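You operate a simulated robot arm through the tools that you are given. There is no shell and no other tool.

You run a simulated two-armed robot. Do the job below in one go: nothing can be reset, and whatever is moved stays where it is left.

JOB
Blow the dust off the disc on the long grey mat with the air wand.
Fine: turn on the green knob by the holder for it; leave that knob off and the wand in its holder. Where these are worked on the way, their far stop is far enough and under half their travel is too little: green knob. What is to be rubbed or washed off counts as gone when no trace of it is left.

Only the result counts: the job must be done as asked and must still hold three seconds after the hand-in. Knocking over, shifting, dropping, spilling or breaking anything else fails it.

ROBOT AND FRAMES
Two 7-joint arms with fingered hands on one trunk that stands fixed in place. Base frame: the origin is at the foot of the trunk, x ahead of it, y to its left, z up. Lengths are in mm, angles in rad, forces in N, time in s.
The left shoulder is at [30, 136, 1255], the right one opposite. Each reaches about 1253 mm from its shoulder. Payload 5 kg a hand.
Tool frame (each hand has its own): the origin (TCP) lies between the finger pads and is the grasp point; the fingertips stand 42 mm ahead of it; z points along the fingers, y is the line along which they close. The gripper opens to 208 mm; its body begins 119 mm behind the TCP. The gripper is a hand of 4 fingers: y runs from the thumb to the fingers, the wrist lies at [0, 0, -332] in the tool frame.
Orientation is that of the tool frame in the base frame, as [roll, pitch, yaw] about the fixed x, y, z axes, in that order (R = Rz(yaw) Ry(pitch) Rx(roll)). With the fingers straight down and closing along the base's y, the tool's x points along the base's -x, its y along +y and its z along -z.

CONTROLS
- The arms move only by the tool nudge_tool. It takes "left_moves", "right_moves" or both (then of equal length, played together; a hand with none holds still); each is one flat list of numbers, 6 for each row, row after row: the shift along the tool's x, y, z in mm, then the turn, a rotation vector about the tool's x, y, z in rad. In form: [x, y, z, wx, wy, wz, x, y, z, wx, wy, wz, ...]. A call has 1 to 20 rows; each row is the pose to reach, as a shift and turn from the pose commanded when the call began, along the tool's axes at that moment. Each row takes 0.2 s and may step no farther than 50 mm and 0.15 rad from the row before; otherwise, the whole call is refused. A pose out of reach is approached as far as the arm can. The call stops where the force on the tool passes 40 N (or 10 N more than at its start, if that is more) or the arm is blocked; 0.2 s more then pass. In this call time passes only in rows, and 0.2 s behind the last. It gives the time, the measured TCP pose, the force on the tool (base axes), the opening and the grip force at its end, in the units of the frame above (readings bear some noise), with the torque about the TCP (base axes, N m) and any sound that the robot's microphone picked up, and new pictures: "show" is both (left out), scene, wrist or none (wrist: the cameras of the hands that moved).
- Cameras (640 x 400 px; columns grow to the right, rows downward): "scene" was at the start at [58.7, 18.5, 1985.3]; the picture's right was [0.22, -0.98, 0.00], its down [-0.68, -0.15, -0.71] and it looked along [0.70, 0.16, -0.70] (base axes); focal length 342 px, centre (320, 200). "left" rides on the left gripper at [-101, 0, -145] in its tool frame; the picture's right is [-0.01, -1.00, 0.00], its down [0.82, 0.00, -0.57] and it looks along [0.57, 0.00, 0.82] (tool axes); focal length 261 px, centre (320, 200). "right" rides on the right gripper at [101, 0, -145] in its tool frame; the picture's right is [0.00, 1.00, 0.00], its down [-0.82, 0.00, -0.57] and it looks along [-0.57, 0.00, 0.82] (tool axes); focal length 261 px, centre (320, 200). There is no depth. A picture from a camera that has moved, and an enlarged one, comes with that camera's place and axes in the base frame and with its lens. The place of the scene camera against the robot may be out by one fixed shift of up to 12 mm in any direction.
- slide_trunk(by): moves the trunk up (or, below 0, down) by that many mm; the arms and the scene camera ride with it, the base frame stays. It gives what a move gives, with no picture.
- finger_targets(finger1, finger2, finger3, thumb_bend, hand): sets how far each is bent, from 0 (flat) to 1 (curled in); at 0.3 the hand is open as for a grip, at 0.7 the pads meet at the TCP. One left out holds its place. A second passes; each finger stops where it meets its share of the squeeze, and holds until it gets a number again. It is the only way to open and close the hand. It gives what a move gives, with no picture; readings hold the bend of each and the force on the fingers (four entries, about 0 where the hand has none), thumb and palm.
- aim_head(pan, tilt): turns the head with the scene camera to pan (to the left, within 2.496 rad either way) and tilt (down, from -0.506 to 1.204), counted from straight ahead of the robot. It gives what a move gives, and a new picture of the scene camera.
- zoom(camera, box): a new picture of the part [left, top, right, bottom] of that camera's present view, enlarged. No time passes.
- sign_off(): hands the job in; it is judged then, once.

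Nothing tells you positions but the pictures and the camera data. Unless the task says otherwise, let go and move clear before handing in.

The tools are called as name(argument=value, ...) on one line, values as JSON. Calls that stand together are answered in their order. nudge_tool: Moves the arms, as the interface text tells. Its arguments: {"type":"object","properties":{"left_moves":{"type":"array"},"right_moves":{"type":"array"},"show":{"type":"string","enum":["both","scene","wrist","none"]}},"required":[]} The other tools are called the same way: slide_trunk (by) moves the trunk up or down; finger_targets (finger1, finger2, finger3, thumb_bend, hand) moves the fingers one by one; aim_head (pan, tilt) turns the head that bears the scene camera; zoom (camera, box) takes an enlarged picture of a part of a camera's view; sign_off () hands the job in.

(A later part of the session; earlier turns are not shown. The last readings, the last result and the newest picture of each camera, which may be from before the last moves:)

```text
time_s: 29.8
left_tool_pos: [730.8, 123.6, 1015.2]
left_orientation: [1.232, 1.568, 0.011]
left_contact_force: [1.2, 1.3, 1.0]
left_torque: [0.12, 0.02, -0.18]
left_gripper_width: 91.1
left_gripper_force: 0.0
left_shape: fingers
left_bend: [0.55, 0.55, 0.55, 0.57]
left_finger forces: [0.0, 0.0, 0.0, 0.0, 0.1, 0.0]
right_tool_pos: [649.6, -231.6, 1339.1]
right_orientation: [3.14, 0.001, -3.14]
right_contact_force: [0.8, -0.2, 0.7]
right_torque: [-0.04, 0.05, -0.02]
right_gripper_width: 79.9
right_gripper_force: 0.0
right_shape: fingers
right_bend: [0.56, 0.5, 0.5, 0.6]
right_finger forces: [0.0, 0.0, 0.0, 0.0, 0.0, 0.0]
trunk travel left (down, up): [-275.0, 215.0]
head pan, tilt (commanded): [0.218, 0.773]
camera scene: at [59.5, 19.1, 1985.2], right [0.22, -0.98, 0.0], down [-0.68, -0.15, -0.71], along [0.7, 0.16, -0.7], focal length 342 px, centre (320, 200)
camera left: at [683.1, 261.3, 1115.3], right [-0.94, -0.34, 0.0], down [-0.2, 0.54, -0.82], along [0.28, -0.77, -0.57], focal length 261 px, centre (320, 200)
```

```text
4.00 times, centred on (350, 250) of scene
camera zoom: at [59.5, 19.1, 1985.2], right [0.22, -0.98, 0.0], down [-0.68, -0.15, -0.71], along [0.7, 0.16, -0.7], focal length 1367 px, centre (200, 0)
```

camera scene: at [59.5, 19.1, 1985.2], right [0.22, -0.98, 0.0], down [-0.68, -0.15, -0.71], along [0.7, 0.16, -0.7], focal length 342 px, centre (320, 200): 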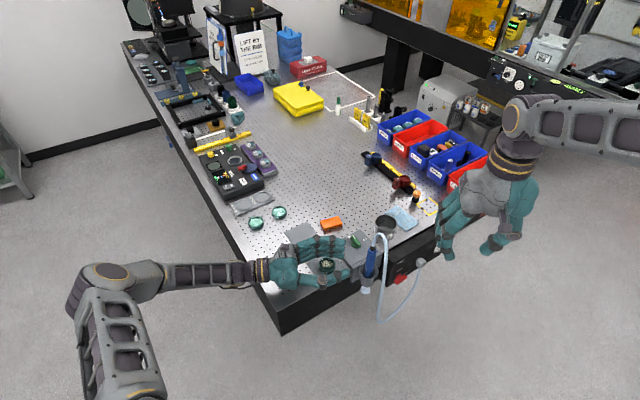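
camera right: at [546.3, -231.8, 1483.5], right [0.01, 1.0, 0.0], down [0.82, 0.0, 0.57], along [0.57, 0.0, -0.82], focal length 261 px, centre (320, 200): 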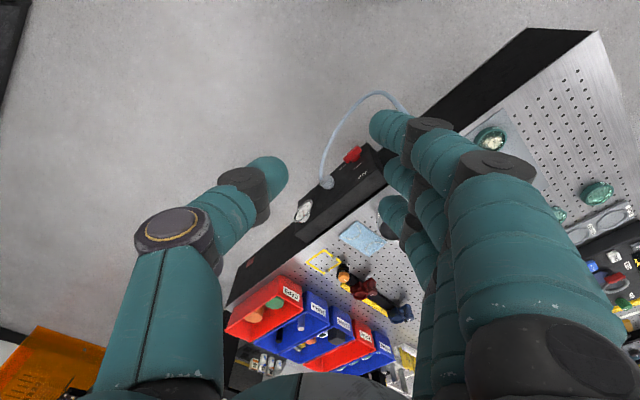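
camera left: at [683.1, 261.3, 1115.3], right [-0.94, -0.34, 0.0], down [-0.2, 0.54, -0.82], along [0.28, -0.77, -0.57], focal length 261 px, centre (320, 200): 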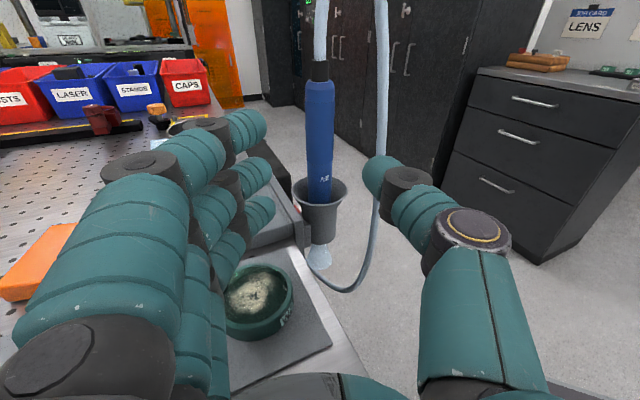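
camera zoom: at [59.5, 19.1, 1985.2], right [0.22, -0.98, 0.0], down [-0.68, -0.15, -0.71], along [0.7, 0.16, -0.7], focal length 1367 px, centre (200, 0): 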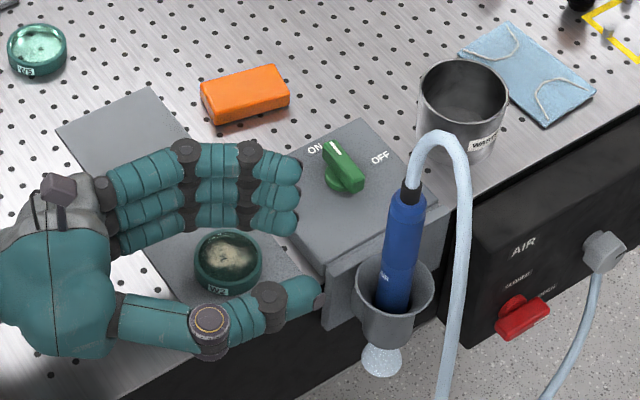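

The wand is exactly centred and the body is 31 mm across; its wide part spans z ≈ 978–1064. I'll tuck the thumb in slightly to clear the hose, then slide forward around the wand.

finger_targets(hand="left", thumb_bend=0.62)

nudge_tool(left_moves=[0, 0, 25, 0, 0, 0, 0, 0, 50, 0, 0, 0, 0, 0, 75, 0, 0, 0, 0, 0, 95, 0, 0, 0], show="both")

zoom(camera="left", box=[200, 50, 480, 225])

zoom(camera="scene", box=[270, 200, 430, 300])

```text
time_s: 30.8
left_tool_pos: [731.0, 123.0, 1014.7]
left_orientation: [-1.095, 1.571, -2.316]
left_contact_force: [0.9, 0.7, -0.3]
left_torque: [-0.02, 0.04, -0.02]
left_gripper_width: 79.2
left_gripper_force: 0.1
left_shape: fingers
left_bend: [0.55, 0.55, 0.55, 0.62]
left_finger forces: [0.1, 0.0, 0.0, 0.1, 0.0, 0.0]
right_tool_pos: [649.9, -231.9, 1337.4]
right_orientation: [-3.14, 0.0, -3.141]
right_contact_force: [0.2, -0.5, -0.3]
right_torque: [-0.01, -0.01, -0.05]
right_gripper_width: 80.1
right_gripper_force: 0.0
right_shape: fingers
right_bend: [0.56, 0.5, 0.5, 0.6]
right_finger forces: [0.1, 0.1, 0.0, 0.1, 0.0, 0.0]
trunk travel left (down, up): [-275.0, 215.0]
head pan, tilt (commanded): [0.218, 0.773]
```

```text
time_s: 31.8
left_tool_pos: [764.4, 33.4, 1015.5]
left_orientation: [-2.563, 1.568, 2.5]
left_contact_force: [0.8, 1.2, -0.6]
left_torque: [0.0, 0.0, -0.01]
left_gripper_width: 79.2
left_gripper_force: 0.1
left_shape: fingers
left_bend: [0.55, 0.55, 0.55, 0.62]
left_finger forces: [0.0, 0.0, 0.1, 0.0, 0.1, 0.0]
right_tool_pos: [650.5, -231.3, 1339.2]
right_orientation: [-3.141, 0.0, 3.141]
right_contact_force: [0.5, -0.3, -0.5]
right_torque: [0.02, 0.04, 0.0]
right_gripper_width: 80.3
right_gripper_force: 0.1
right_shape: fingers
right_bend: [0.56, 0.5, 0.5, 0.6]
right_finger forces: [0.1, 0.0, 0.0, 0.0, 0.0, 0.0]
trunk travel left (down, up): [-275.0, 215.0]
head pan, tilt (commanded): [0.218, 0.773]
camera scene: at [59.1, 18.0, 1985.2], right [0.22, -0.98, 0.0], down [-0.68, -0.15, -0.71], along [0.7, 0.16, -0.7], focal length 342 px, centre (320, 200)
camera left: at [716.3, 169.5, 1115.4], right [-0.94, -0.34, 0.01], down [-0.2, 0.54, -0.82], along [0.28, -0.77, -0.57], focal length 261 px, centre (320, 200)
```

scene: 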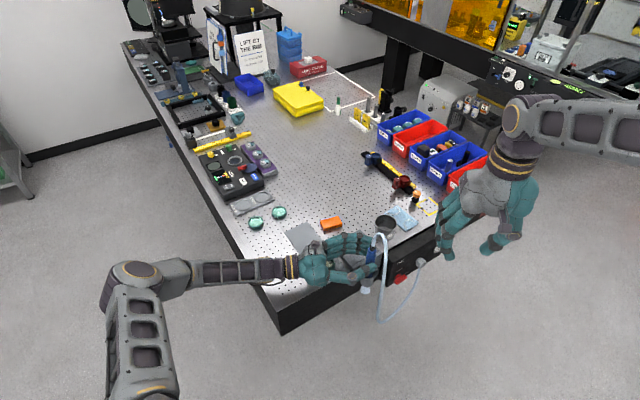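
left: 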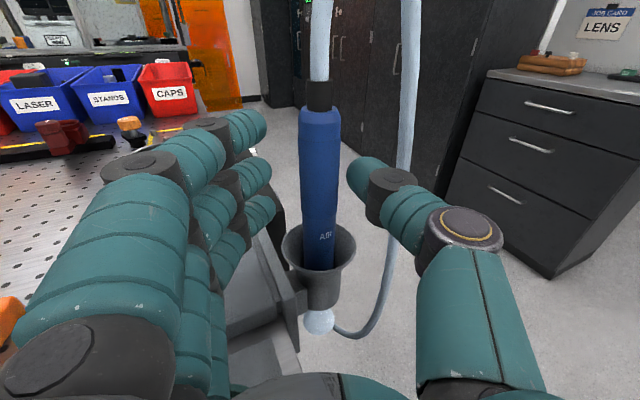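

```text
2.29 times, centred on (340, 138) of left
camera zoom: at [716.3, 169.5, 1115.4], right [-0.94, -0.34, 0.01], down [-0.2, 0.54, -0.82], along [0.28, -0.77, -0.57], focal length 596 px, centre (274, 343)
```

zoom: 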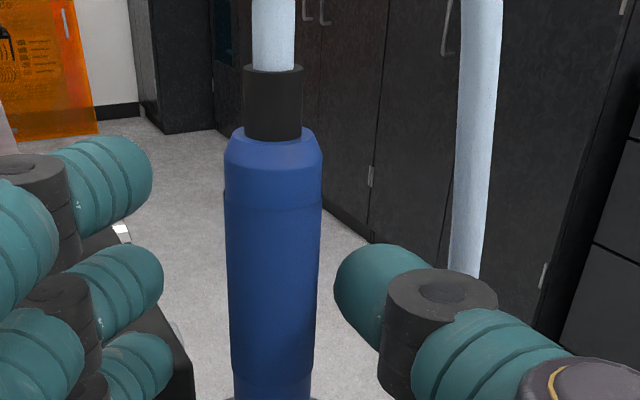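

```text
4.00 times, centred on (350, 250) of scene
camera zoom: at [59.1, 18.0, 1985.2], right [0.22, -0.98, 0.0], down [-0.68, -0.15, -0.71], along [0.7, 0.16, -0.7], focal length 1367 px, centre (200, 0)
```

zoom: 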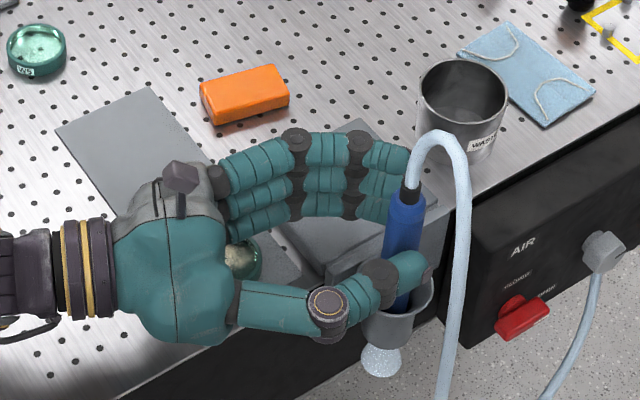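

The wand stands between the thumb and the fingers with nothing touched. I'll move the last 31 mm forward and close on it.

nudge_tool(left_moves=[0, 0, 16, 0, 0, 0, 0, 0, 31, 0, 0, 0], show="wrist")

zoom(camera="scene", box=[300, 210, 420, 285])

```text
time_s: 32.4
left_tool_pos: [775.8, 4.2, 1015.2]
left_orientation: [-2.534, 1.57, 2.527]
left_contact_force: [0.5, 0.5, 0.4]
left_torque: [0.0, -0.01, -0.03]
left_gripper_width: 79.1
left_gripper_force: 0.0
left_shape: fingers
left_bend: [0.55, 0.55, 0.55, 0.62]
left_finger forces: [0.1, 0.0, 0.0, 0.0, 0.0, 0.0]
right_tool_pos: [650.3, -231.6, 1339.2]
right_orientation: [-3.141, -0.001, -3.141]
right_contact_force: [0.3, 0.5, 0.0]
right_torque: [0.02, 0.0, 0.03]
right_gripper_width: 80.2
right_gripper_force: 0.1
right_shape: fingers
right_bend: [0.56, 0.5, 0.5, 0.6]
right_finger forces: [0.0, 0.0, 0.1, 0.1, 0.1, 0.0]
trunk travel left (down, up): [-275.0, 215.0]
head pan, tilt (commanded): [0.218, 0.773]
camera left: at [726.4, 141.1, 1115.0], right [-0.94, -0.34, 0.0], down [-0.2, 0.54, -0.82], along [0.28, -0.77, -0.57], focal length 261 px, centre (320, 200)
```

left: 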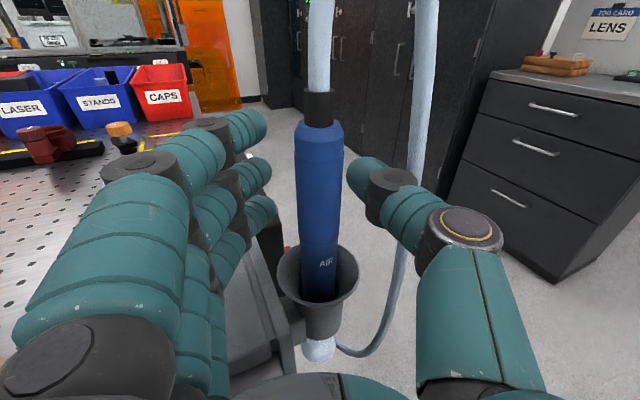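

```text
5.33 times, centred on (360, 248) of scene
camera zoom: at [58.7, 18.5, 1985.3], right [0.22, -0.98, 0.0], down [-0.68, -0.15, -0.71], along [0.7, 0.16, -0.7], focal length 1823 px, centre (107, -53)
```

zoom: 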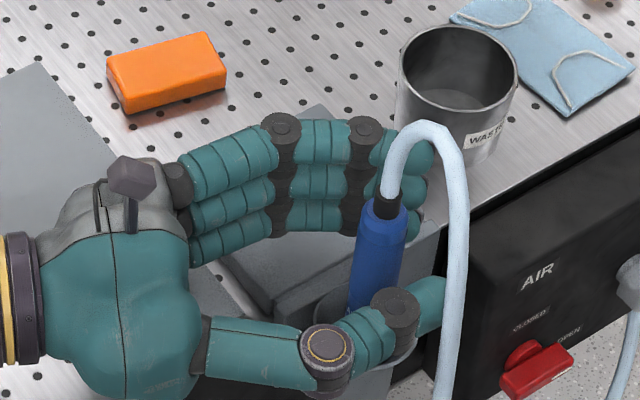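

The wand is at the grasp point. I'll close all the fingers on it.

finger_targets(hand="left", finger1=0.75, finger2=0.75, finger3=0.75, thumb_bend=0.75)

zoom(camera="left", box=[160, 50, 480, 250])

zoom(camera="scene", box=[300, 210, 420, 285])

```text
time_s: 33.4
left_tool_pos: [773.7, 3.4, 1014.5]
left_orientation: [2.582, 1.57, 1.361]
left_contact_force: [3.0, -4.2, 0.4]
left_torque: [-0.15, -0.1, -0.07]
left_gripper_width: 22.1
left_gripper_force: 2.9
left_shape: fingers
left_bend: [0.75, 0.69, 0.74, 0.74]
left_finger forces: [0.0, 0.0, 5.4, 0.0, 0.5, 0.0]
right_tool_pos: [650.0, -232.6, 1339.4]
right_orientation: [-3.141, 0.001, -3.14]
right_contact_force: [-0.7, 0.3, -0.1]
right_torque: [-0.05, 0.01, -0.01]
right_gripper_width: 80.2
right_gripper_force: 0.0
right_shape: fingers
right_bend: [0.56, 0.5, 0.5, 0.6]
right_finger forces: [0.1, 0.0, 0.0, 0.0, 0.0, 0.1]
trunk travel left (down, up): [-275.0, 215.0]
head pan, tilt (commanded): [0.218, 0.773]
```

```text
2.00 times, centred on (320, 150) of left
camera zoom: at [726.5, 140.3, 1115.4], right [-0.94, -0.34, 0.0], down [-0.2, 0.54, -0.82], along [0.28, -0.77, -0.57], focal length 521 px, centre (320, 300)
```

zoom: 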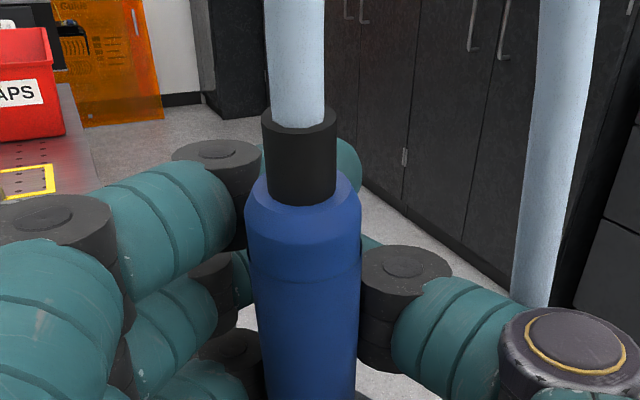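

```text
5.33 times, centred on (360, 248) of scene
camera zoom: at [58.9, 18.1, 1985.3], right [0.22, -0.98, 0.0], down [-0.68, -0.15, -0.71], along [0.7, 0.16, -0.7], focal length 1823 px, centre (107, -53)
```

zoom: 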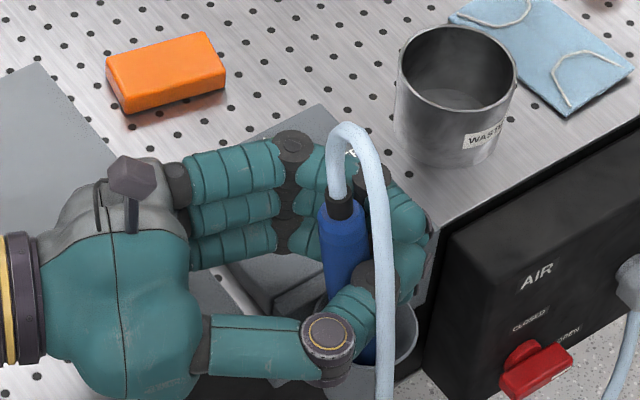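

The fingers closed as a ring around the wand and drew its top about 27 mm toward the palm, so it leans. I'll move the hand forward by that much to stand it upright again, then tighten the ring.

nudge_tool(left_moves=[0, 0, 9, 0, 0, 0, 0, 0, 18, 0, 0, 0, 0, 0, 27, 0, 0, 0], show="wrist")

zoom(camera="left", box=[160, 50, 480, 250])

zoom(camera="scene", box=[300, 210, 420, 285])

```text
time_s: 34.2
left_tool_pos: [784.0, -20.3, 1015.3]
left_orientation: [-1.446, 1.569, -2.667]
left_contact_force: [0.0, 0.6, -0.8]
left_torque: [0.0, -0.01, 0.02]
left_gripper_width: 22.2
left_gripper_force: 0.0
left_shape: fingers
left_bend: [0.75, 0.69, 0.75, 0.74]
left_finger forces: [0.2, 0.0, 0.0, 0.1, 0.0, 0.1]
right_tool_pos: [650.8, -232.0, 1338.2]
right_orientation: [-3.141, 0.0, 3.141]
right_contact_force: [0.2, -0.2, -0.1]
right_torque: [0.01, -0.01, -0.01]
right_gripper_width: 80.3
right_gripper_force: 0.0
right_shape: fingers
right_bend: [0.56, 0.5, 0.5, 0.6]
right_finger forces: [0.2, 0.0, 0.1, 0.0, 0.1, 0.0]
trunk travel left (down, up): [-275.0, 215.0]
head pan, tilt (commanded): [0.218, 0.773]
camera left: at [735.1, 116.1, 1115.5], right [-0.94, -0.34, 0.0], down [-0.2, 0.54, -0.82], along [0.28, -0.77, -0.57], focal length 261 px, centre (320, 200)
```

left: 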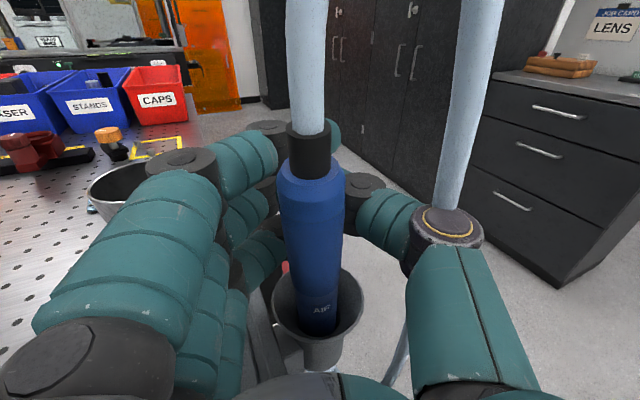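

```text
2.00 times, centred on (320, 150) of left
camera zoom: at [735.1, 116.1, 1115.5], right [-0.94, -0.34, 0.0], down [-0.2, 0.54, -0.82], along [0.28, -0.77, -0.57], focal length 521 px, centre (320, 300)
```

zoom: 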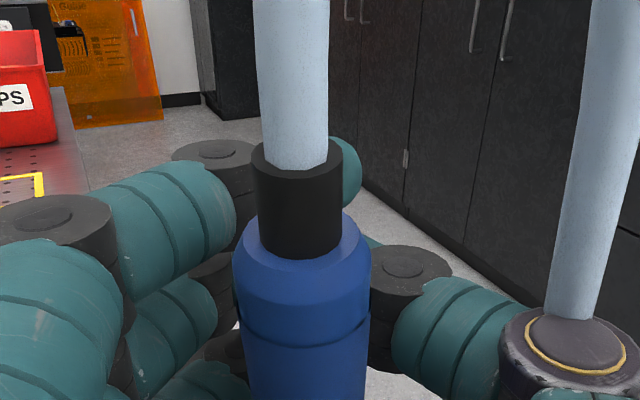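

```text
5.33 times, centred on (360, 248) of scene
camera zoom: at [58.9, 18.2, 1985.3], right [0.22, -0.98, 0.0], down [-0.68, -0.15, -0.71], along [0.7, 0.16, -0.7], focal length 1823 px, centre (107, -53)
```

zoom: 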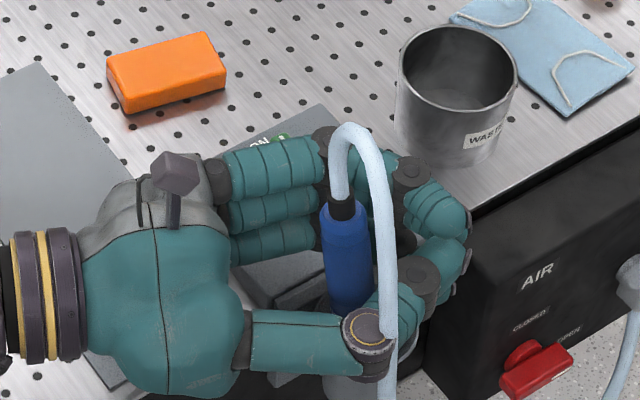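

The wand is inside the ring but leans about 10° toward my hand in its cup. A ring can't hold a 31 mm rod, so I'll open, back out 70 mm, and pinch it between the fingertips instead.

finger_targets(hand="left", finger1=0.55, finger2=0.55, finger3=0.55, thumb_bend=0.6)

nudge_tool(left_moves=[0, 0, -20, 0, 0, 0, 0, 0, -40, 0, 0, 0, 0, 0, -60, 0, 0, 0, 0, 0, -72, 0, 0, 0], show="wrist")

zoom(camera="left", box=[160, 50, 480, 250])

zoom(camera="scene", box=[300, 210, 420, 285])

```text
time_s: 35.2
left_tool_pos: [783.0, -20.7, 1014.8]
left_orientation: [2.108, 1.57, 0.887]
left_contact_force: [0.0, 0.6, 0.0]
left_torque: [-0.01, 0.02, 0.01]
left_gripper_width: 82.6
left_gripper_force: 0.2
left_shape: fingers
left_bend: [0.55, 0.55, 0.55, 0.6]
left_finger forces: [0.0, 0.0, 0.0, 0.0, 0.0, 0.0]
right_tool_pos: [649.9, -231.4, 1337.8]
right_orientation: [-3.139, 0.0, -3.141]
right_contact_force: [-0.7, 0.4, 0.2]
right_torque: [-0.01, 0.01, -0.01]
right_gripper_width: 80.4
right_gripper_force: 0.1
right_shape: fingers
right_bend: [0.56, 0.5, 0.5, 0.6]
right_finger forces: [0.1, 0.0, 0.0, 0.0, 0.0, 0.0]
trunk travel left (down, up): [-275.0, 215.0]
head pan, tilt (commanded): [0.218, 0.773]
```

```text
time_s: 36.2
left_tool_pos: [758.9, 45.3, 1014.3]
left_orientation: [-1.722, 1.57, -2.944]
left_contact_force: [-0.2, -0.1, -0.4]
left_torque: [0.03, 0.0, 0.01]
left_gripper_width: 82.4
left_gripper_force: 0.0
left_shape: fingers
left_bend: [0.55, 0.55, 0.55, 0.6]
left_finger forces: [0.0, 0.0, 0.1, 0.1, 0.0, 0.0]
right_tool_pos: [649.7, -232.2, 1337.9]
right_orientation: [3.142, 0.0, 3.141]
right_contact_force: [-0.8, 0.5, 0.4]
right_torque: [0.01, -0.02, 0.0]
right_gripper_width: 80.3
right_gripper_force: 0.0
right_shape: fingers
right_bend: [0.56, 0.5, 0.5, 0.6]
right_finger forces: [0.0, 0.1, 0.1, 0.1, 0.0, 0.0]
trunk travel left (down, up): [-275.0, 215.0]
head pan, tilt (commanded): [0.218, 0.773]
camera left: at [710.5, 184.0, 1115.2], right [-0.94, -0.34, 0.01], down [-0.2, 0.54, -0.82], along [0.28, -0.77, -0.57], focal length 261 px, centre (320, 200)
```

left: 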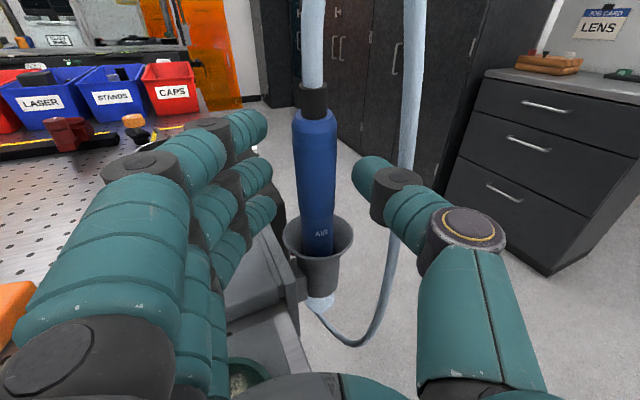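

```text
2.00 times, centred on (320, 150) of left
camera zoom: at [710.5, 184.0, 1115.2], right [-0.94, -0.34, 0.01], down [-0.2, 0.54, -0.82], along [0.28, -0.77, -0.57], focal length 521 px, centre (320, 300)
```

zoom: 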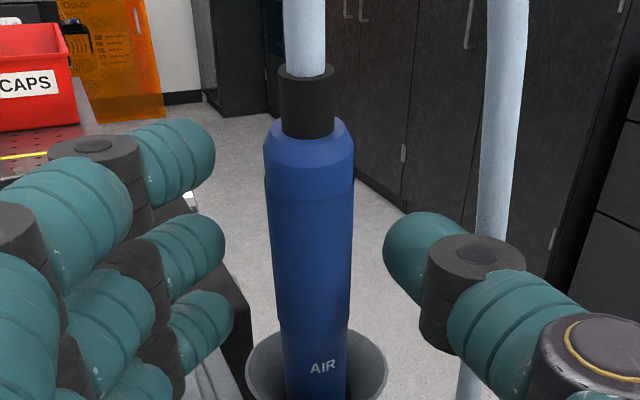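

```text
5.33 times, centred on (360, 248) of scene
camera zoom: at [58.6, 18.5, 1985.3], right [0.22, -0.98, 0.0], down [-0.68, -0.15, -0.71], along [0.7, 0.16, -0.7], focal length 1823 px, centre (107, -53)
```

zoom: 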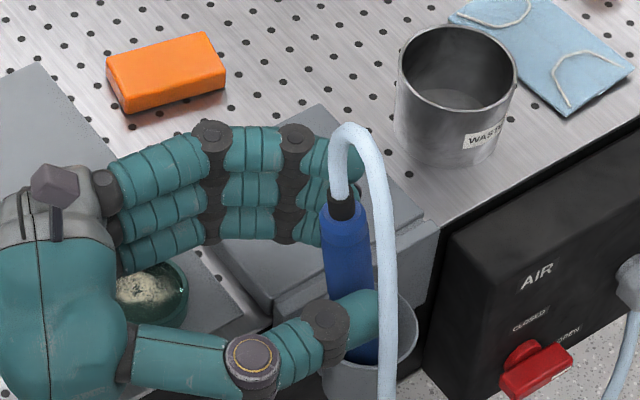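

The wand now sits 22 mm past the grasp point, nearly between the fingertips. I'll back off 10 mm more, centre it, and close the tips.

nudge_tool(left_moves=[0, 3.5, -10, 0, 0, 0], show="none")

finger_targets(hand="left", finger1=0.7, finger2=0.7, finger3=0.7, thumb_bend=0.7)

zoom(camera="left", box=[160, 50, 480, 250])

zoom(camera="scene", box=[300, 210, 420, 285])

```text
time_s: 36.6
left_tool_pos: [759.1, 58.6, 1015.8]
left_orientation: [2.983, 1.57, 1.762]
left_contact_force: [-0.3, -0.5, 0.5]
left_torque: [0.02, -0.01, -0.01]
left_gripper_width: 82.3
left_gripper_force: 0.1
left_shape: fingers
left_bend: [0.55, 0.55, 0.55, 0.6]
left_finger forces: [0.1, 0.1, 0.0, 0.0, 0.0, 0.0]
right_tool_pos: [649.6, -230.9, 1338.7]
right_orientation: [3.141, 0.0, -3.139]
right_contact_force: [-0.5, 0.6, 0.1]
right_torque: [-0.03, -0.01, 0.0]
right_gripper_width: 80.2
right_gripper_force: 0.2
right_shape: fingers
right_bend: [0.56, 0.5, 0.5, 0.6]
right_finger forces: [0.0, 0.0, 0.0, 0.0, 0.0, 0.1]
trunk travel left (down, up): [-275.0, 215.0]
head pan, tilt (commanded): [0.218, 0.773]
```

```text
time_s: 37.6
left_tool_pos: [759.3, 57.1, 1015.4]
left_orientation: [-0.859, 1.571, -2.081]
left_contact_force: [-0.8, 0.6, -0.1]
left_torque: [0.07, 0.05, 0.01]
left_gripper_width: 47.2
left_gripper_force: 12.9
left_shape: fingers
left_bend: [0.66, 0.66, 0.68, 0.68]
left_finger forces: [5.3, 4.6, 2.8, 0.0, 13.5, 0.0]
right_tool_pos: [650.1, -232.1, 1338.8]
right_orientation: [-3.141, 0.001, 3.141]
right_contact_force: [-0.2, -0.4, -0.1]
right_torque: [-0.03, 0.01, -0.04]
right_gripper_width: 80.3
right_gripper_force: 0.1
right_shape: fingers
right_bend: [0.56, 0.5, 0.5, 0.6]
right_finger forces: [0.0, 0.0, 0.0, 0.0, 0.0, 0.0]
trunk travel left (down, up): [-275.0, 215.0]
head pan, tilt (commanded): [0.218, 0.773]
```

```text
2.00 times, centred on (320, 150) of left
camera zoom: at [710.4, 195.0, 1116.1], right [-0.94, -0.34, 0.0], down [-0.2, 0.54, -0.82], along [0.28, -0.77, -0.57], focal length 521 px, centre (320, 300)
```

zoom: 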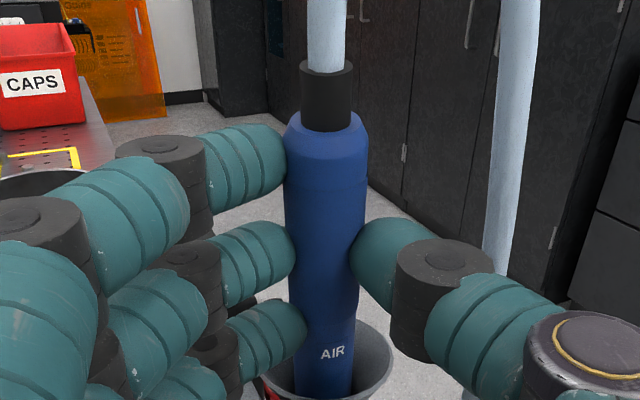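

```text
5.33 times, centred on (360, 248) of scene
camera zoom: at [58.7, 18.6, 1985.3], right [0.22, -0.98, 0.0], down [-0.68, -0.15, -0.71], along [0.7, 0.16, -0.7], focal length 1823 px, centre (107, -53)
```

zoom: 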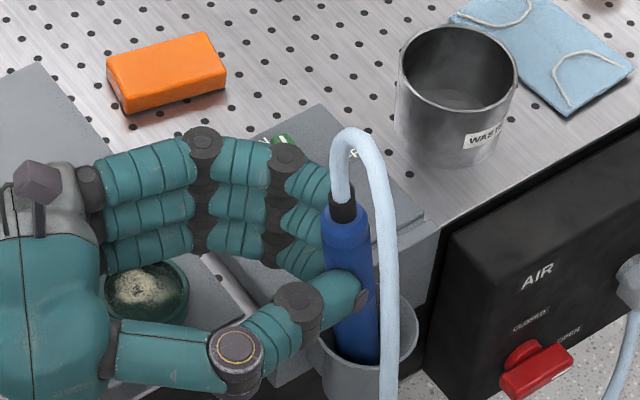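

I now have a good fingertip pinch, with 13 N on the thumb against three fingers. I'll firm it up a little and try a small lift.

finger_targets(hand="left", finger1=0.74, finger2=0.74, finger3=0.74, thumb_bend=0.74)

nudge_tool(left_moves=[-8, 0, 0, 0, 0, 0, -16, 0, 0, 0, 0, 0, -25, 0, 0, 0, 0, 0], show="both")

zoom(camera="left", box=[160, 50, 480, 250])

zoom(camera="scene", box=[300, 210, 420, 285])

```text
time_s: 38.6
left_tool_pos: [757.6, 58.3, 1016.2]
left_orientation: [1.954, 1.57, 0.73]
left_contact_force: [0.7, 1.3, -0.3]
left_torque: [0.1, -0.03, 0.04]
left_gripper_width: 46.4
left_gripper_force: 19.9
left_shape: fingers
left_bend: [0.66, 0.67, 0.68, 0.68]
left_finger forces: [6.9, 6.3, 7.4, 0.1, 20.3, 0.0]
right_tool_pos: [649.6, -232.3, 1339.5]
right_orientation: [3.141, -0.001, 3.141]
right_contact_force: [0.2, 0.5, 1.0]
right_torque: [-0.03, 0.02, 0.0]
right_gripper_width: 80.2
right_gripper_force: 0.1
right_shape: fingers
right_bend: [0.56, 0.5, 0.5, 0.6]
right_finger forces: [0.1, 0.0, 0.0, 0.0, 0.0, 0.1]
trunk travel left (down, up): [-275.0, 215.0]
head pan, tilt (commanded): [0.218, 0.773]
```

```text
time_s: 39.4
left_tool_pos: [760.4, 57.1, 1040.7]
left_orientation: [0.923, 1.571, -0.298]
left_contact_force: [-0.2, 0.6, -1.1]
left_torque: [0.21, 0.03, 0.03]
left_gripper_width: 46.6
left_gripper_force: 20.6
left_shape: fingers
left_bend: [0.66, 0.67, 0.68, 0.68]
left_finger forces: [7.1, 5.9, 8.0, 0.0, 20.6, 0.0]
right_tool_pos: [648.5, -231.7, 1339.2]
right_orientation: [-3.141, -0.001, 3.141]
right_contact_force: [0.0, 0.3, -0.2]
right_torque: [0.01, -0.01, 0.01]
right_gripper_width: 80.3
right_gripper_force: 0.1
right_shape: fingers
right_bend: [0.56, 0.5, 0.5, 0.6]
right_finger forces: [0.0, 0.0, 0.0, 0.2, 0.1, 0.0]
trunk travel left (down, up): [-275.0, 215.0]
head pan, tilt (commanded): [0.218, 0.773]
camera scene: at [58.5, 18.5, 1985.3], right [0.22, -0.98, 0.0], down [-0.68, -0.15, -0.72], along [0.7, 0.16, -0.7], focal length 342 px, centre (320, 200)
camera left: at [710.9, 195.2, 1141.1], right [-0.94, -0.34, 0.0], down [-0.2, 0.54, -0.82], along [0.28, -0.77, -0.57], focal length 261 px, centre (320, 200)
```

scene: 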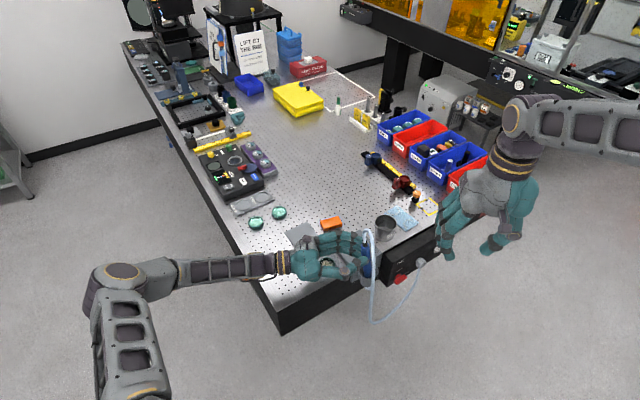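
left: 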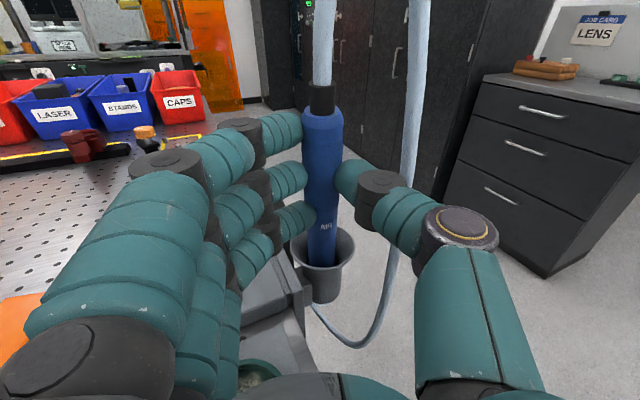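

```text
2.00 times, centred on (320, 150) of left
camera zoom: at [710.9, 195.2, 1141.1], right [-0.94, -0.34, 0.0], down [-0.2, 0.54, -0.82], along [0.28, -0.77, -0.57], focal length 521 px, centre (320, 300)
```

zoom: 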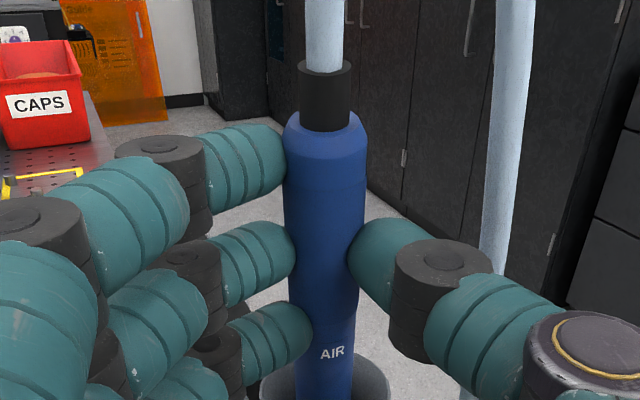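

```text
5.33 times, centred on (360, 248) of scene
camera zoom: at [58.5, 18.5, 1985.3], right [0.22, -0.98, 0.0], down [-0.68, -0.15, -0.72], along [0.7, 0.16, -0.7], focal length 1823 px, centre (107, -53)
```

zoom: 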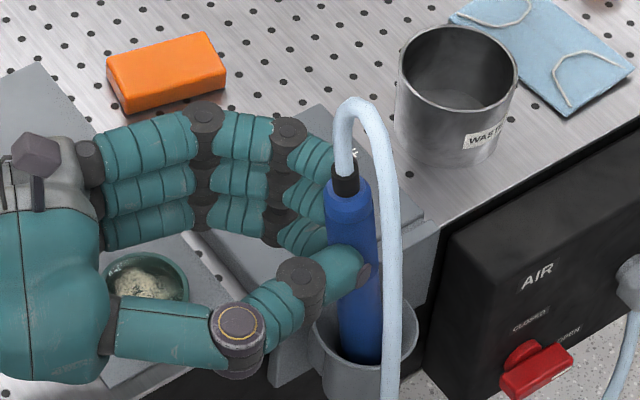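

The wand rises firmly with the hand. I'll lift it the rest of the way out of the cup and look at the nozzle.

nudge_tool(left_moves=[-20, 0, 0, 0, 0, 0, -40, 0, 0, 0, 0, 0, -60, 0, 0, 0, 0, 0, -80, 0, 0, 0, 0, 0, -100, 0, 0, 0, 0, 0, -120, 0, 0, 0, 0, 0], show="both")

zoom(camera="left", box=[200, 50, 520, 350])

zoom(camera="scene", box=[300, 190, 460, 290])

```text
time_s: 40.8
left_tool_pos: [757.8, 57.0, 1159.5]
left_orientation: [-1.93, 1.569, 3.131]
left_contact_force: [0.3, 0.3, -0.6]
left_torque: [0.03, -0.02, 0.04]
left_gripper_width: 46.6
left_gripper_force: 20.1
left_shape: fingers
left_bend: [0.66, 0.67, 0.71, 0.68]
left_finger forces: [7.5, 5.8, 6.9, 0.0, 20.4, 0.0]
right_tool_pos: [649.6, -231.8, 1338.5]
right_orientation: [-3.141, 0.0, 3.14]
right_contact_force: [-0.4, -0.9, 0.2]
right_torque: [0.02, -0.05, -0.02]
right_gripper_width: 80.0
right_gripper_force: 0.1
right_shape: fingers
right_bend: [0.56, 0.5, 0.5, 0.6]
right_finger forces: [0.0, 0.0, 0.0, 0.0, 0.1, 0.0]
trunk travel left (down, up): [-275.0, 215.0]
head pan, tilt (commanded): [0.218, 0.773]
camera scene: at [58.1, 18.3, 1985.3], right [0.22, -0.98, 0.0], down [-0.68, -0.15, -0.72], along [0.7, 0.16, -0.7], focal length 342 px, centre (320, 200)
camera left: at [709.9, 194.2, 1260.5], right [-0.94, -0.34, 0.01], down [-0.2, 0.54, -0.82], along [0.28, -0.77, -0.57], focal length 261 px, centre (320, 200)
```

scene: 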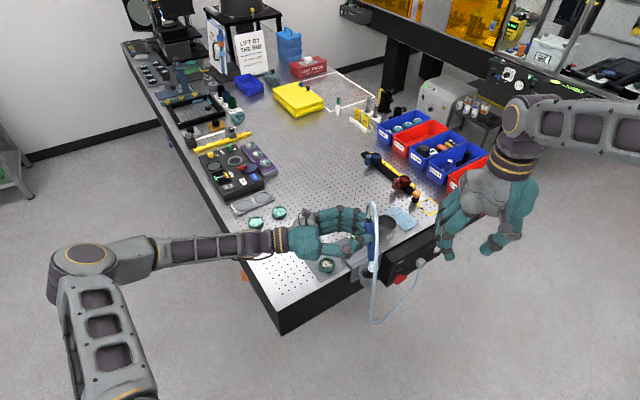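
left: 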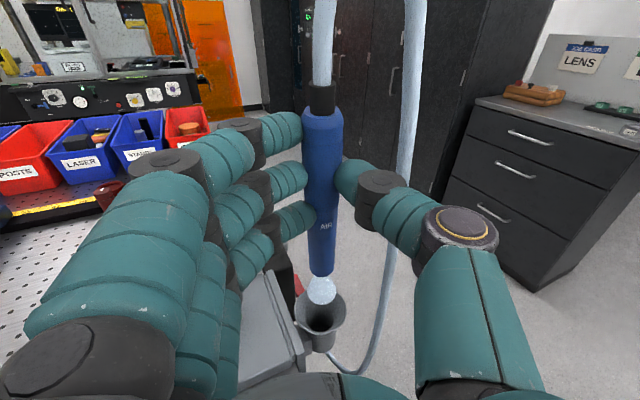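

```text
1.33 times, centred on (360, 200) of left
camera zoom: at [709.9, 194.2, 1260.5], right [-0.94, -0.34, 0.01], down [-0.2, 0.54, -0.82], along [0.28, -0.77, -0.57], focal length 348 px, centre (267, 200)
```

zoom: 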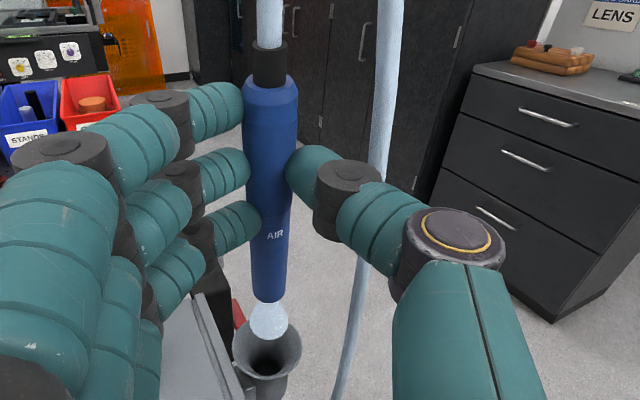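

```text
4.00 times, centred on (380, 240) of scene
camera zoom: at [58.1, 18.3, 1985.3], right [0.22, -0.98, 0.0], down [-0.68, -0.15, -0.72], along [0.7, 0.16, -0.7], focal length 1367 px, centre (80, 40)
```

zoom: 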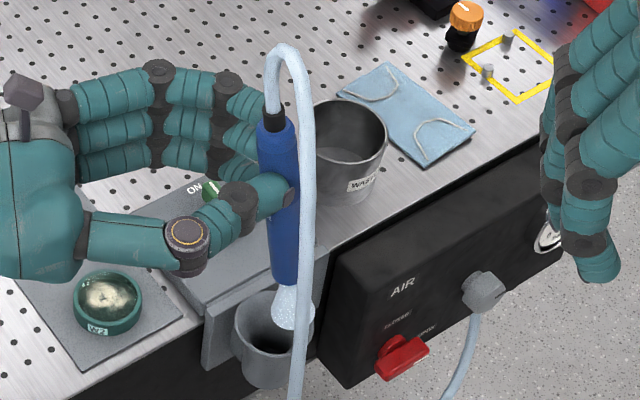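

The wand is fully out, and its jet blows straight down from the lower end. I'll measure the wand's tilt and nozzle position in the hand more precisely.

zoom(camera="left", box=[270, 60, 370, 122])

zoom(camera="left", box=[260, 230, 400, 318])

zoom(camera="scene", box=[340, 200, 420, 280])

zoom(camera="scene", box=[300, 245, 360, 283])

```text
6.40 times, centred on (320, 91) of left
camera zoom: at [709.9, 194.2, 1260.5], right [-0.94, -0.34, 0.01], down [-0.2, 0.54, -0.82], along [0.28, -0.77, -0.57], focal length 1668 px, centre (320, 898)
```

zoom: 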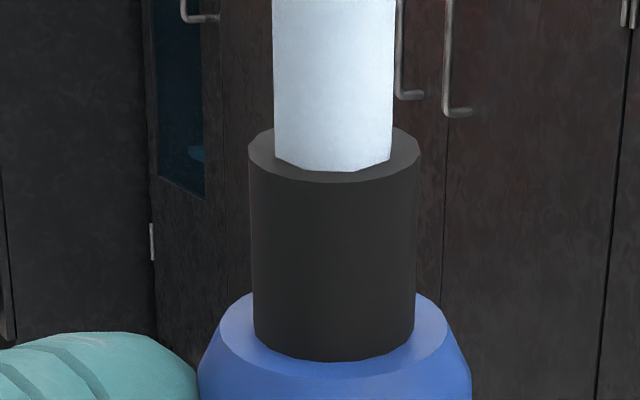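

```text
4.55 times, centred on (330, 274) of left
camera zoom: at [709.9, 194.2, 1260.5], right [-0.94, -0.34, 0.01], down [-0.2, 0.54, -0.82], along [0.28, -0.77, -0.57], focal length 1185 px, centre (274, -136)
```

zoom: 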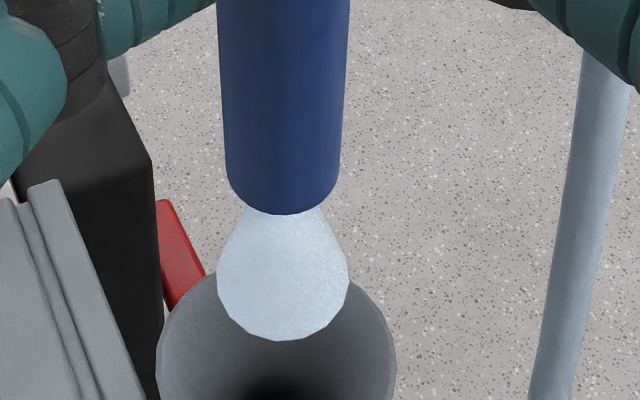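

```text
5.00 times, centred on (380, 240) of scene
camera zoom: at [58.1, 18.3, 1985.3], right [0.22, -0.98, 0.0], down [-0.68, -0.15, -0.72], along [0.7, 0.16, -0.7], focal length 1709 px, centre (20, 0)
```

zoom: 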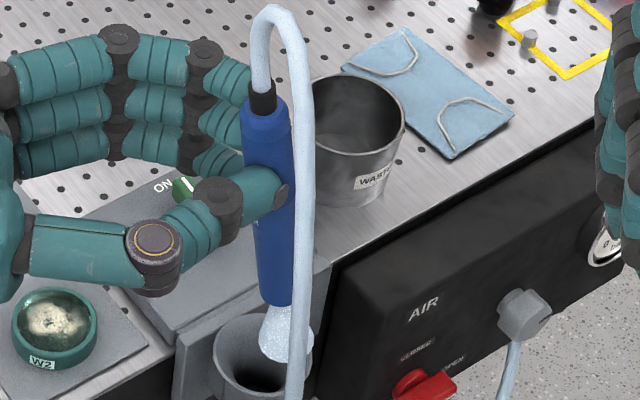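

```text
10.53 times, centred on (330, 264) of scene
camera zoom: at [58.1, 18.3, 1985.3], right [0.22, -0.98, 0.0], down [-0.68, -0.15, -0.72], along [0.7, 0.16, -0.7], focal length 3598 px, centre (215, -474)
```

zoom: 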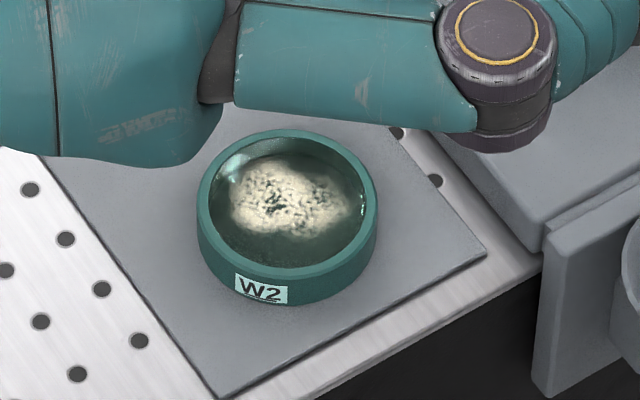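

The nozzle is at about (779, −1, 1008) and the wand leans about 8° toward my hand. I'll carry it sideways over the disc at (781, 155) and blow from about 55 mm above.

nudge_tool(left_moves=[0, 9.3, -25.4, 0, 0, 0, 0, 18.6, -50.7, 0, 0, 0, 0, 28, -76, 0, 0, 0, 0, 37.3, -101.4, 0, 0, 0, 0, 46.6, -126.8, 0, 0, 0, 10, 55.9, -152.1, 0, 0, 0, 20, 55.9, -152.1, 0, 0, 0], show="both")

zoom(camera="scene", box=[280, 210, 400, 285])

zoom(camera="left", box=[230, 210, 410, 330])

```text
time_s: 42.4
left_tool_pos: [759.4, 217.3, 1140.3]
left_orientation: [0.93, 1.57, -0.293]
left_contact_force: [-0.3, 0.4, -0.8]
left_torque: [0.05, 0.01, 0.02]
left_gripper_width: 46.4
left_gripper_force: 20.1
left_shape: fingers
left_bend: [0.66, 0.67, 0.71, 0.68]
left_finger forces: [7.4, 5.8, 6.9, 0.0, 20.2, 0.0]
right_tool_pos: [650.0, -232.3, 1338.4]
right_orientation: [3.141, 0.0, 3.141]
right_contact_force: [-0.3, 0.3, -0.4]
right_torque: [0.07, 0.01, 0.01]
right_gripper_width: 79.9
right_gripper_force: 0.0
right_shape: fingers
right_bend: [0.56, 0.5, 0.5, 0.6]
right_finger forces: [0.0, 0.0, 0.1, 0.0, 0.1, 0.0]
trunk travel left (down, up): [-275.0, 215.0]
head pan, tilt (commanded): [0.218, 0.773]
camera scene: at [59.2, 17.9, 1985.2], right [0.22, -0.98, 0.0], down [-0.68, -0.15, -0.71], along [0.7, 0.16, -0.7], focal length 342 px, centre (320, 200)
camera left: at [712.1, 355.3, 1240.9], right [-0.94, -0.34, 0.01], down [-0.2, 0.54, -0.82], along [0.28, -0.77, -0.57], focal length 261 px, centre (320, 200)
```

scene: 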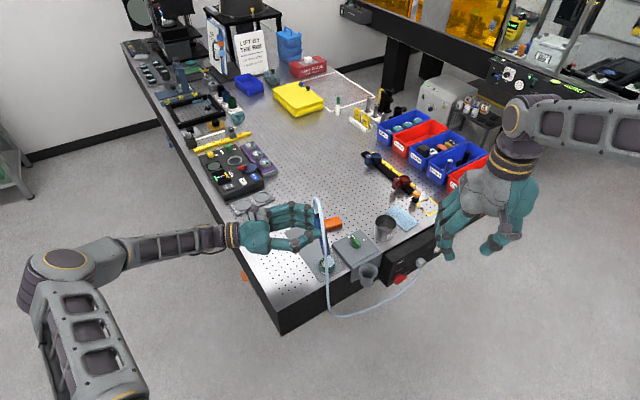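
left: 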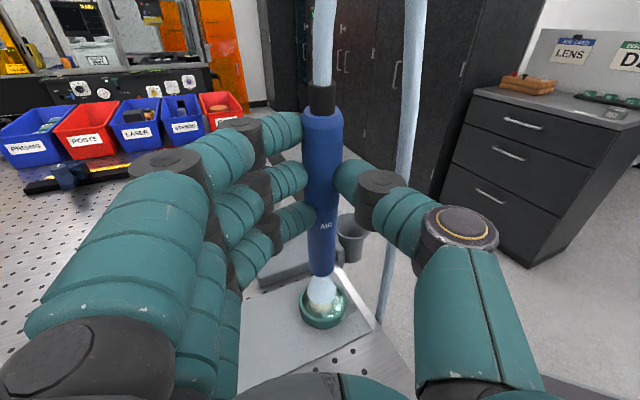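

```text
5.33 times, centred on (340, 248) of scene
camera zoom: at [59.2, 17.9, 1985.2], right [0.22, -0.98, 0.0], down [-0.68, -0.15, -0.71], along [0.7, 0.16, -0.7], focal length 1823 px, centre (213, -53)
```

zoom: 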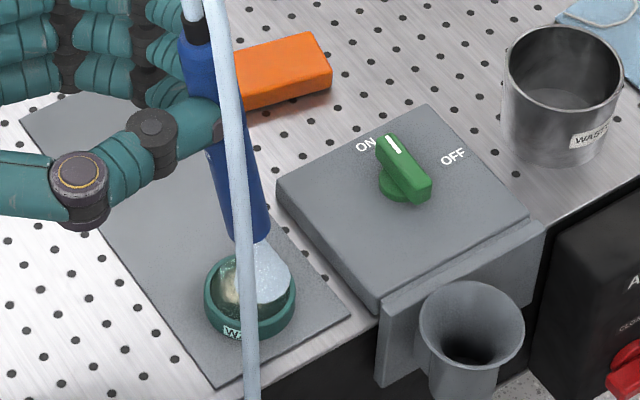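

```text
3.33 times, centred on (320, 270) of left
camera zoom: at [712.1, 355.3, 1240.9], right [-0.94, -0.34, 0.01], down [-0.2, 0.54, -0.82], along [0.28, -0.77, -0.57], focal length 869 px, centre (320, -33)
```

zoom: 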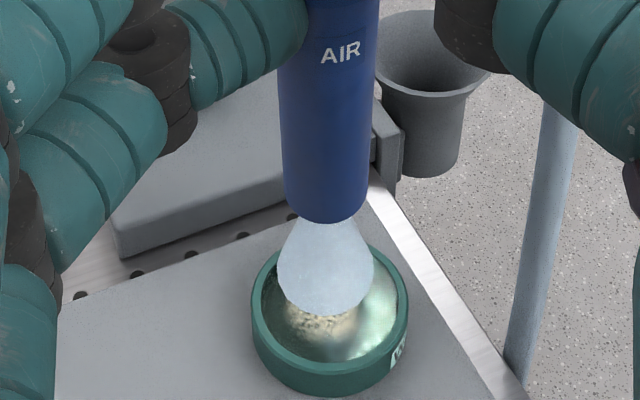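

The jet reaches the disc and has already cleared part of the dust; what's left lies on the side nearer my hand. I'll lower a bit and sweep slowly across the rest.

nudge_tool(left_moves=[6, 0, -6, 0, 0, 0, 12, 0, -10, 0, 0, 0, 12, 0, -15, 0, 0, 0, 12, 0, -20, 0, 0, 0, 12, 6, -20, 0, 0, 0, 12, 6, -14, 0, 0, 0, 12, 6, -8, 0, 0, 0, 12, 0, -8, 0, 0, 0, 12, -6, -8, 0, 0, 0, 12, -6, -14, 0, 0, 0, 12, -6, -20, 0, 0, 0, 12, 0, -14, 0, 0, 0], show="both")

zoom(camera="scene", box=[290, 235, 370, 285])

zoom(camera="left", box=[230, 210, 410, 330])

```text
time_s: 45.0
left_tool_pos: [754.9, 231.6, 1127.3]
left_orientation: [0.694, 1.571, -0.526]
left_contact_force: [0.5, 1.3, -0.8]
left_torque: [0.02, 0.01, -0.01]
left_gripper_width: 46.6
left_gripper_force: 20.6
left_shape: fingers
left_bend: [0.66, 0.67, 0.71, 0.68]
left_finger forces: [7.4, 5.8, 6.9, 0.0, 20.1, 0.0]
right_tool_pos: [651.1, -231.4, 1338.1]
right_orientation: [-3.141, -0.002, -3.14]
right_contact_force: [0.7, -0.5, -1.3]
right_torque: [0.03, 0.07, -0.02]
right_gripper_width: 80.2
right_gripper_force: 0.1
right_shape: fingers
right_bend: [0.56, 0.5, 0.5, 0.6]
right_finger forces: [0.1, 0.0, 0.0, 0.0, 0.0, 0.1]
trunk travel left (down, up): [-275.0, 215.0]
head pan, tilt (commanded): [0.218, 0.773]
camera scene: at [60.0, 18.0, 1985.2], right [0.22, -0.98, 0.0], down [-0.68, -0.15, -0.71], along [0.7, 0.16, -0.7], focal length 342 px, centre (320, 200)
camera left: at [706.9, 369.7, 1227.6], right [-0.94, -0.34, 0.01], down [-0.2, 0.54, -0.82], along [0.28, -0.77, -0.57], focal length 261 px, centre (320, 200)
```

scene: 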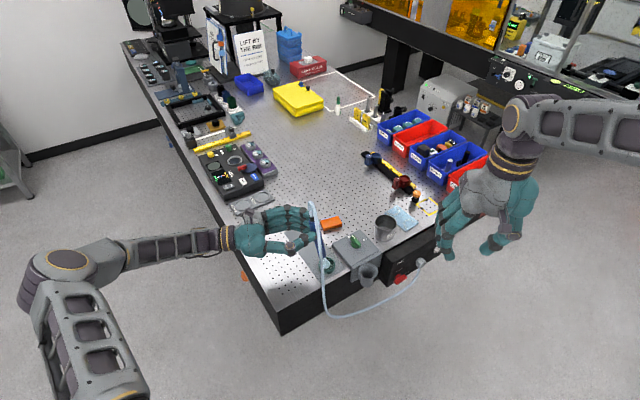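
left: 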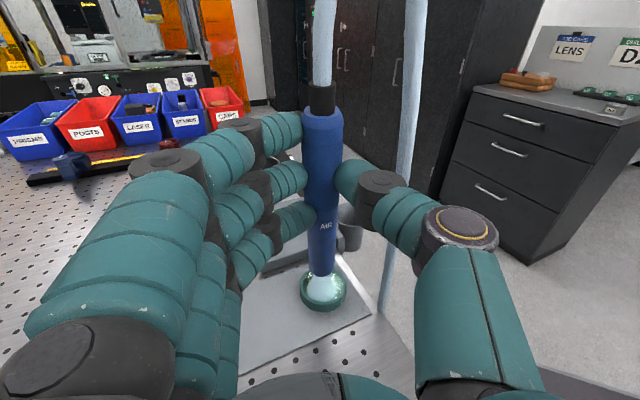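

```text
8.00 times, centred on (330, 260) of scene
camera zoom: at [60.0, 18.0, 1985.2], right [0.22, -0.98, 0.0], down [-0.68, -0.15, -0.71], along [0.7, 0.16, -0.7], focal length 2735 px, centre (240, -280)
```

zoom: 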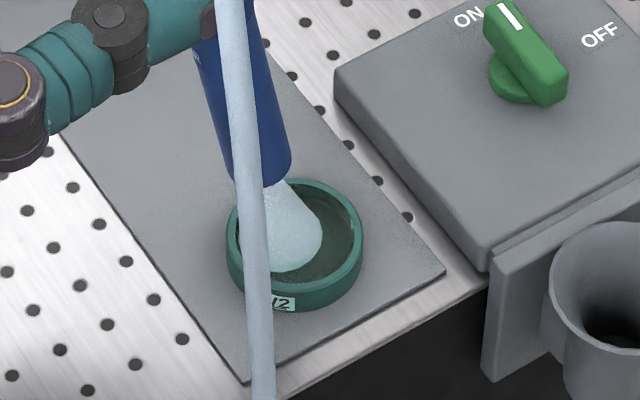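

```text
3.33 times, centred on (320, 270) of left
camera zoom: at [706.9, 369.7, 1227.6], right [-0.94, -0.34, 0.01], down [-0.2, 0.54, -0.82], along [0.28, -0.77, -0.57], focal length 869 px, centre (320, -33)
```

zoom: 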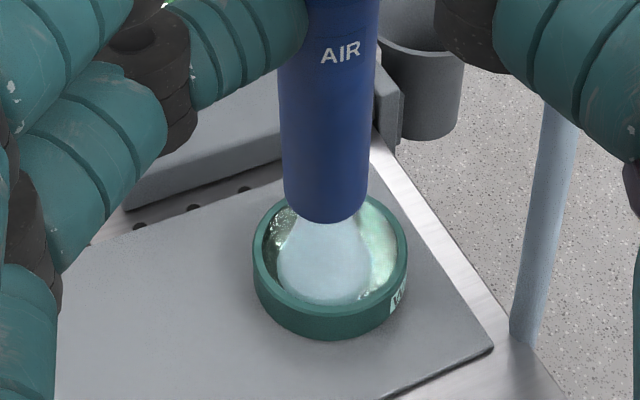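

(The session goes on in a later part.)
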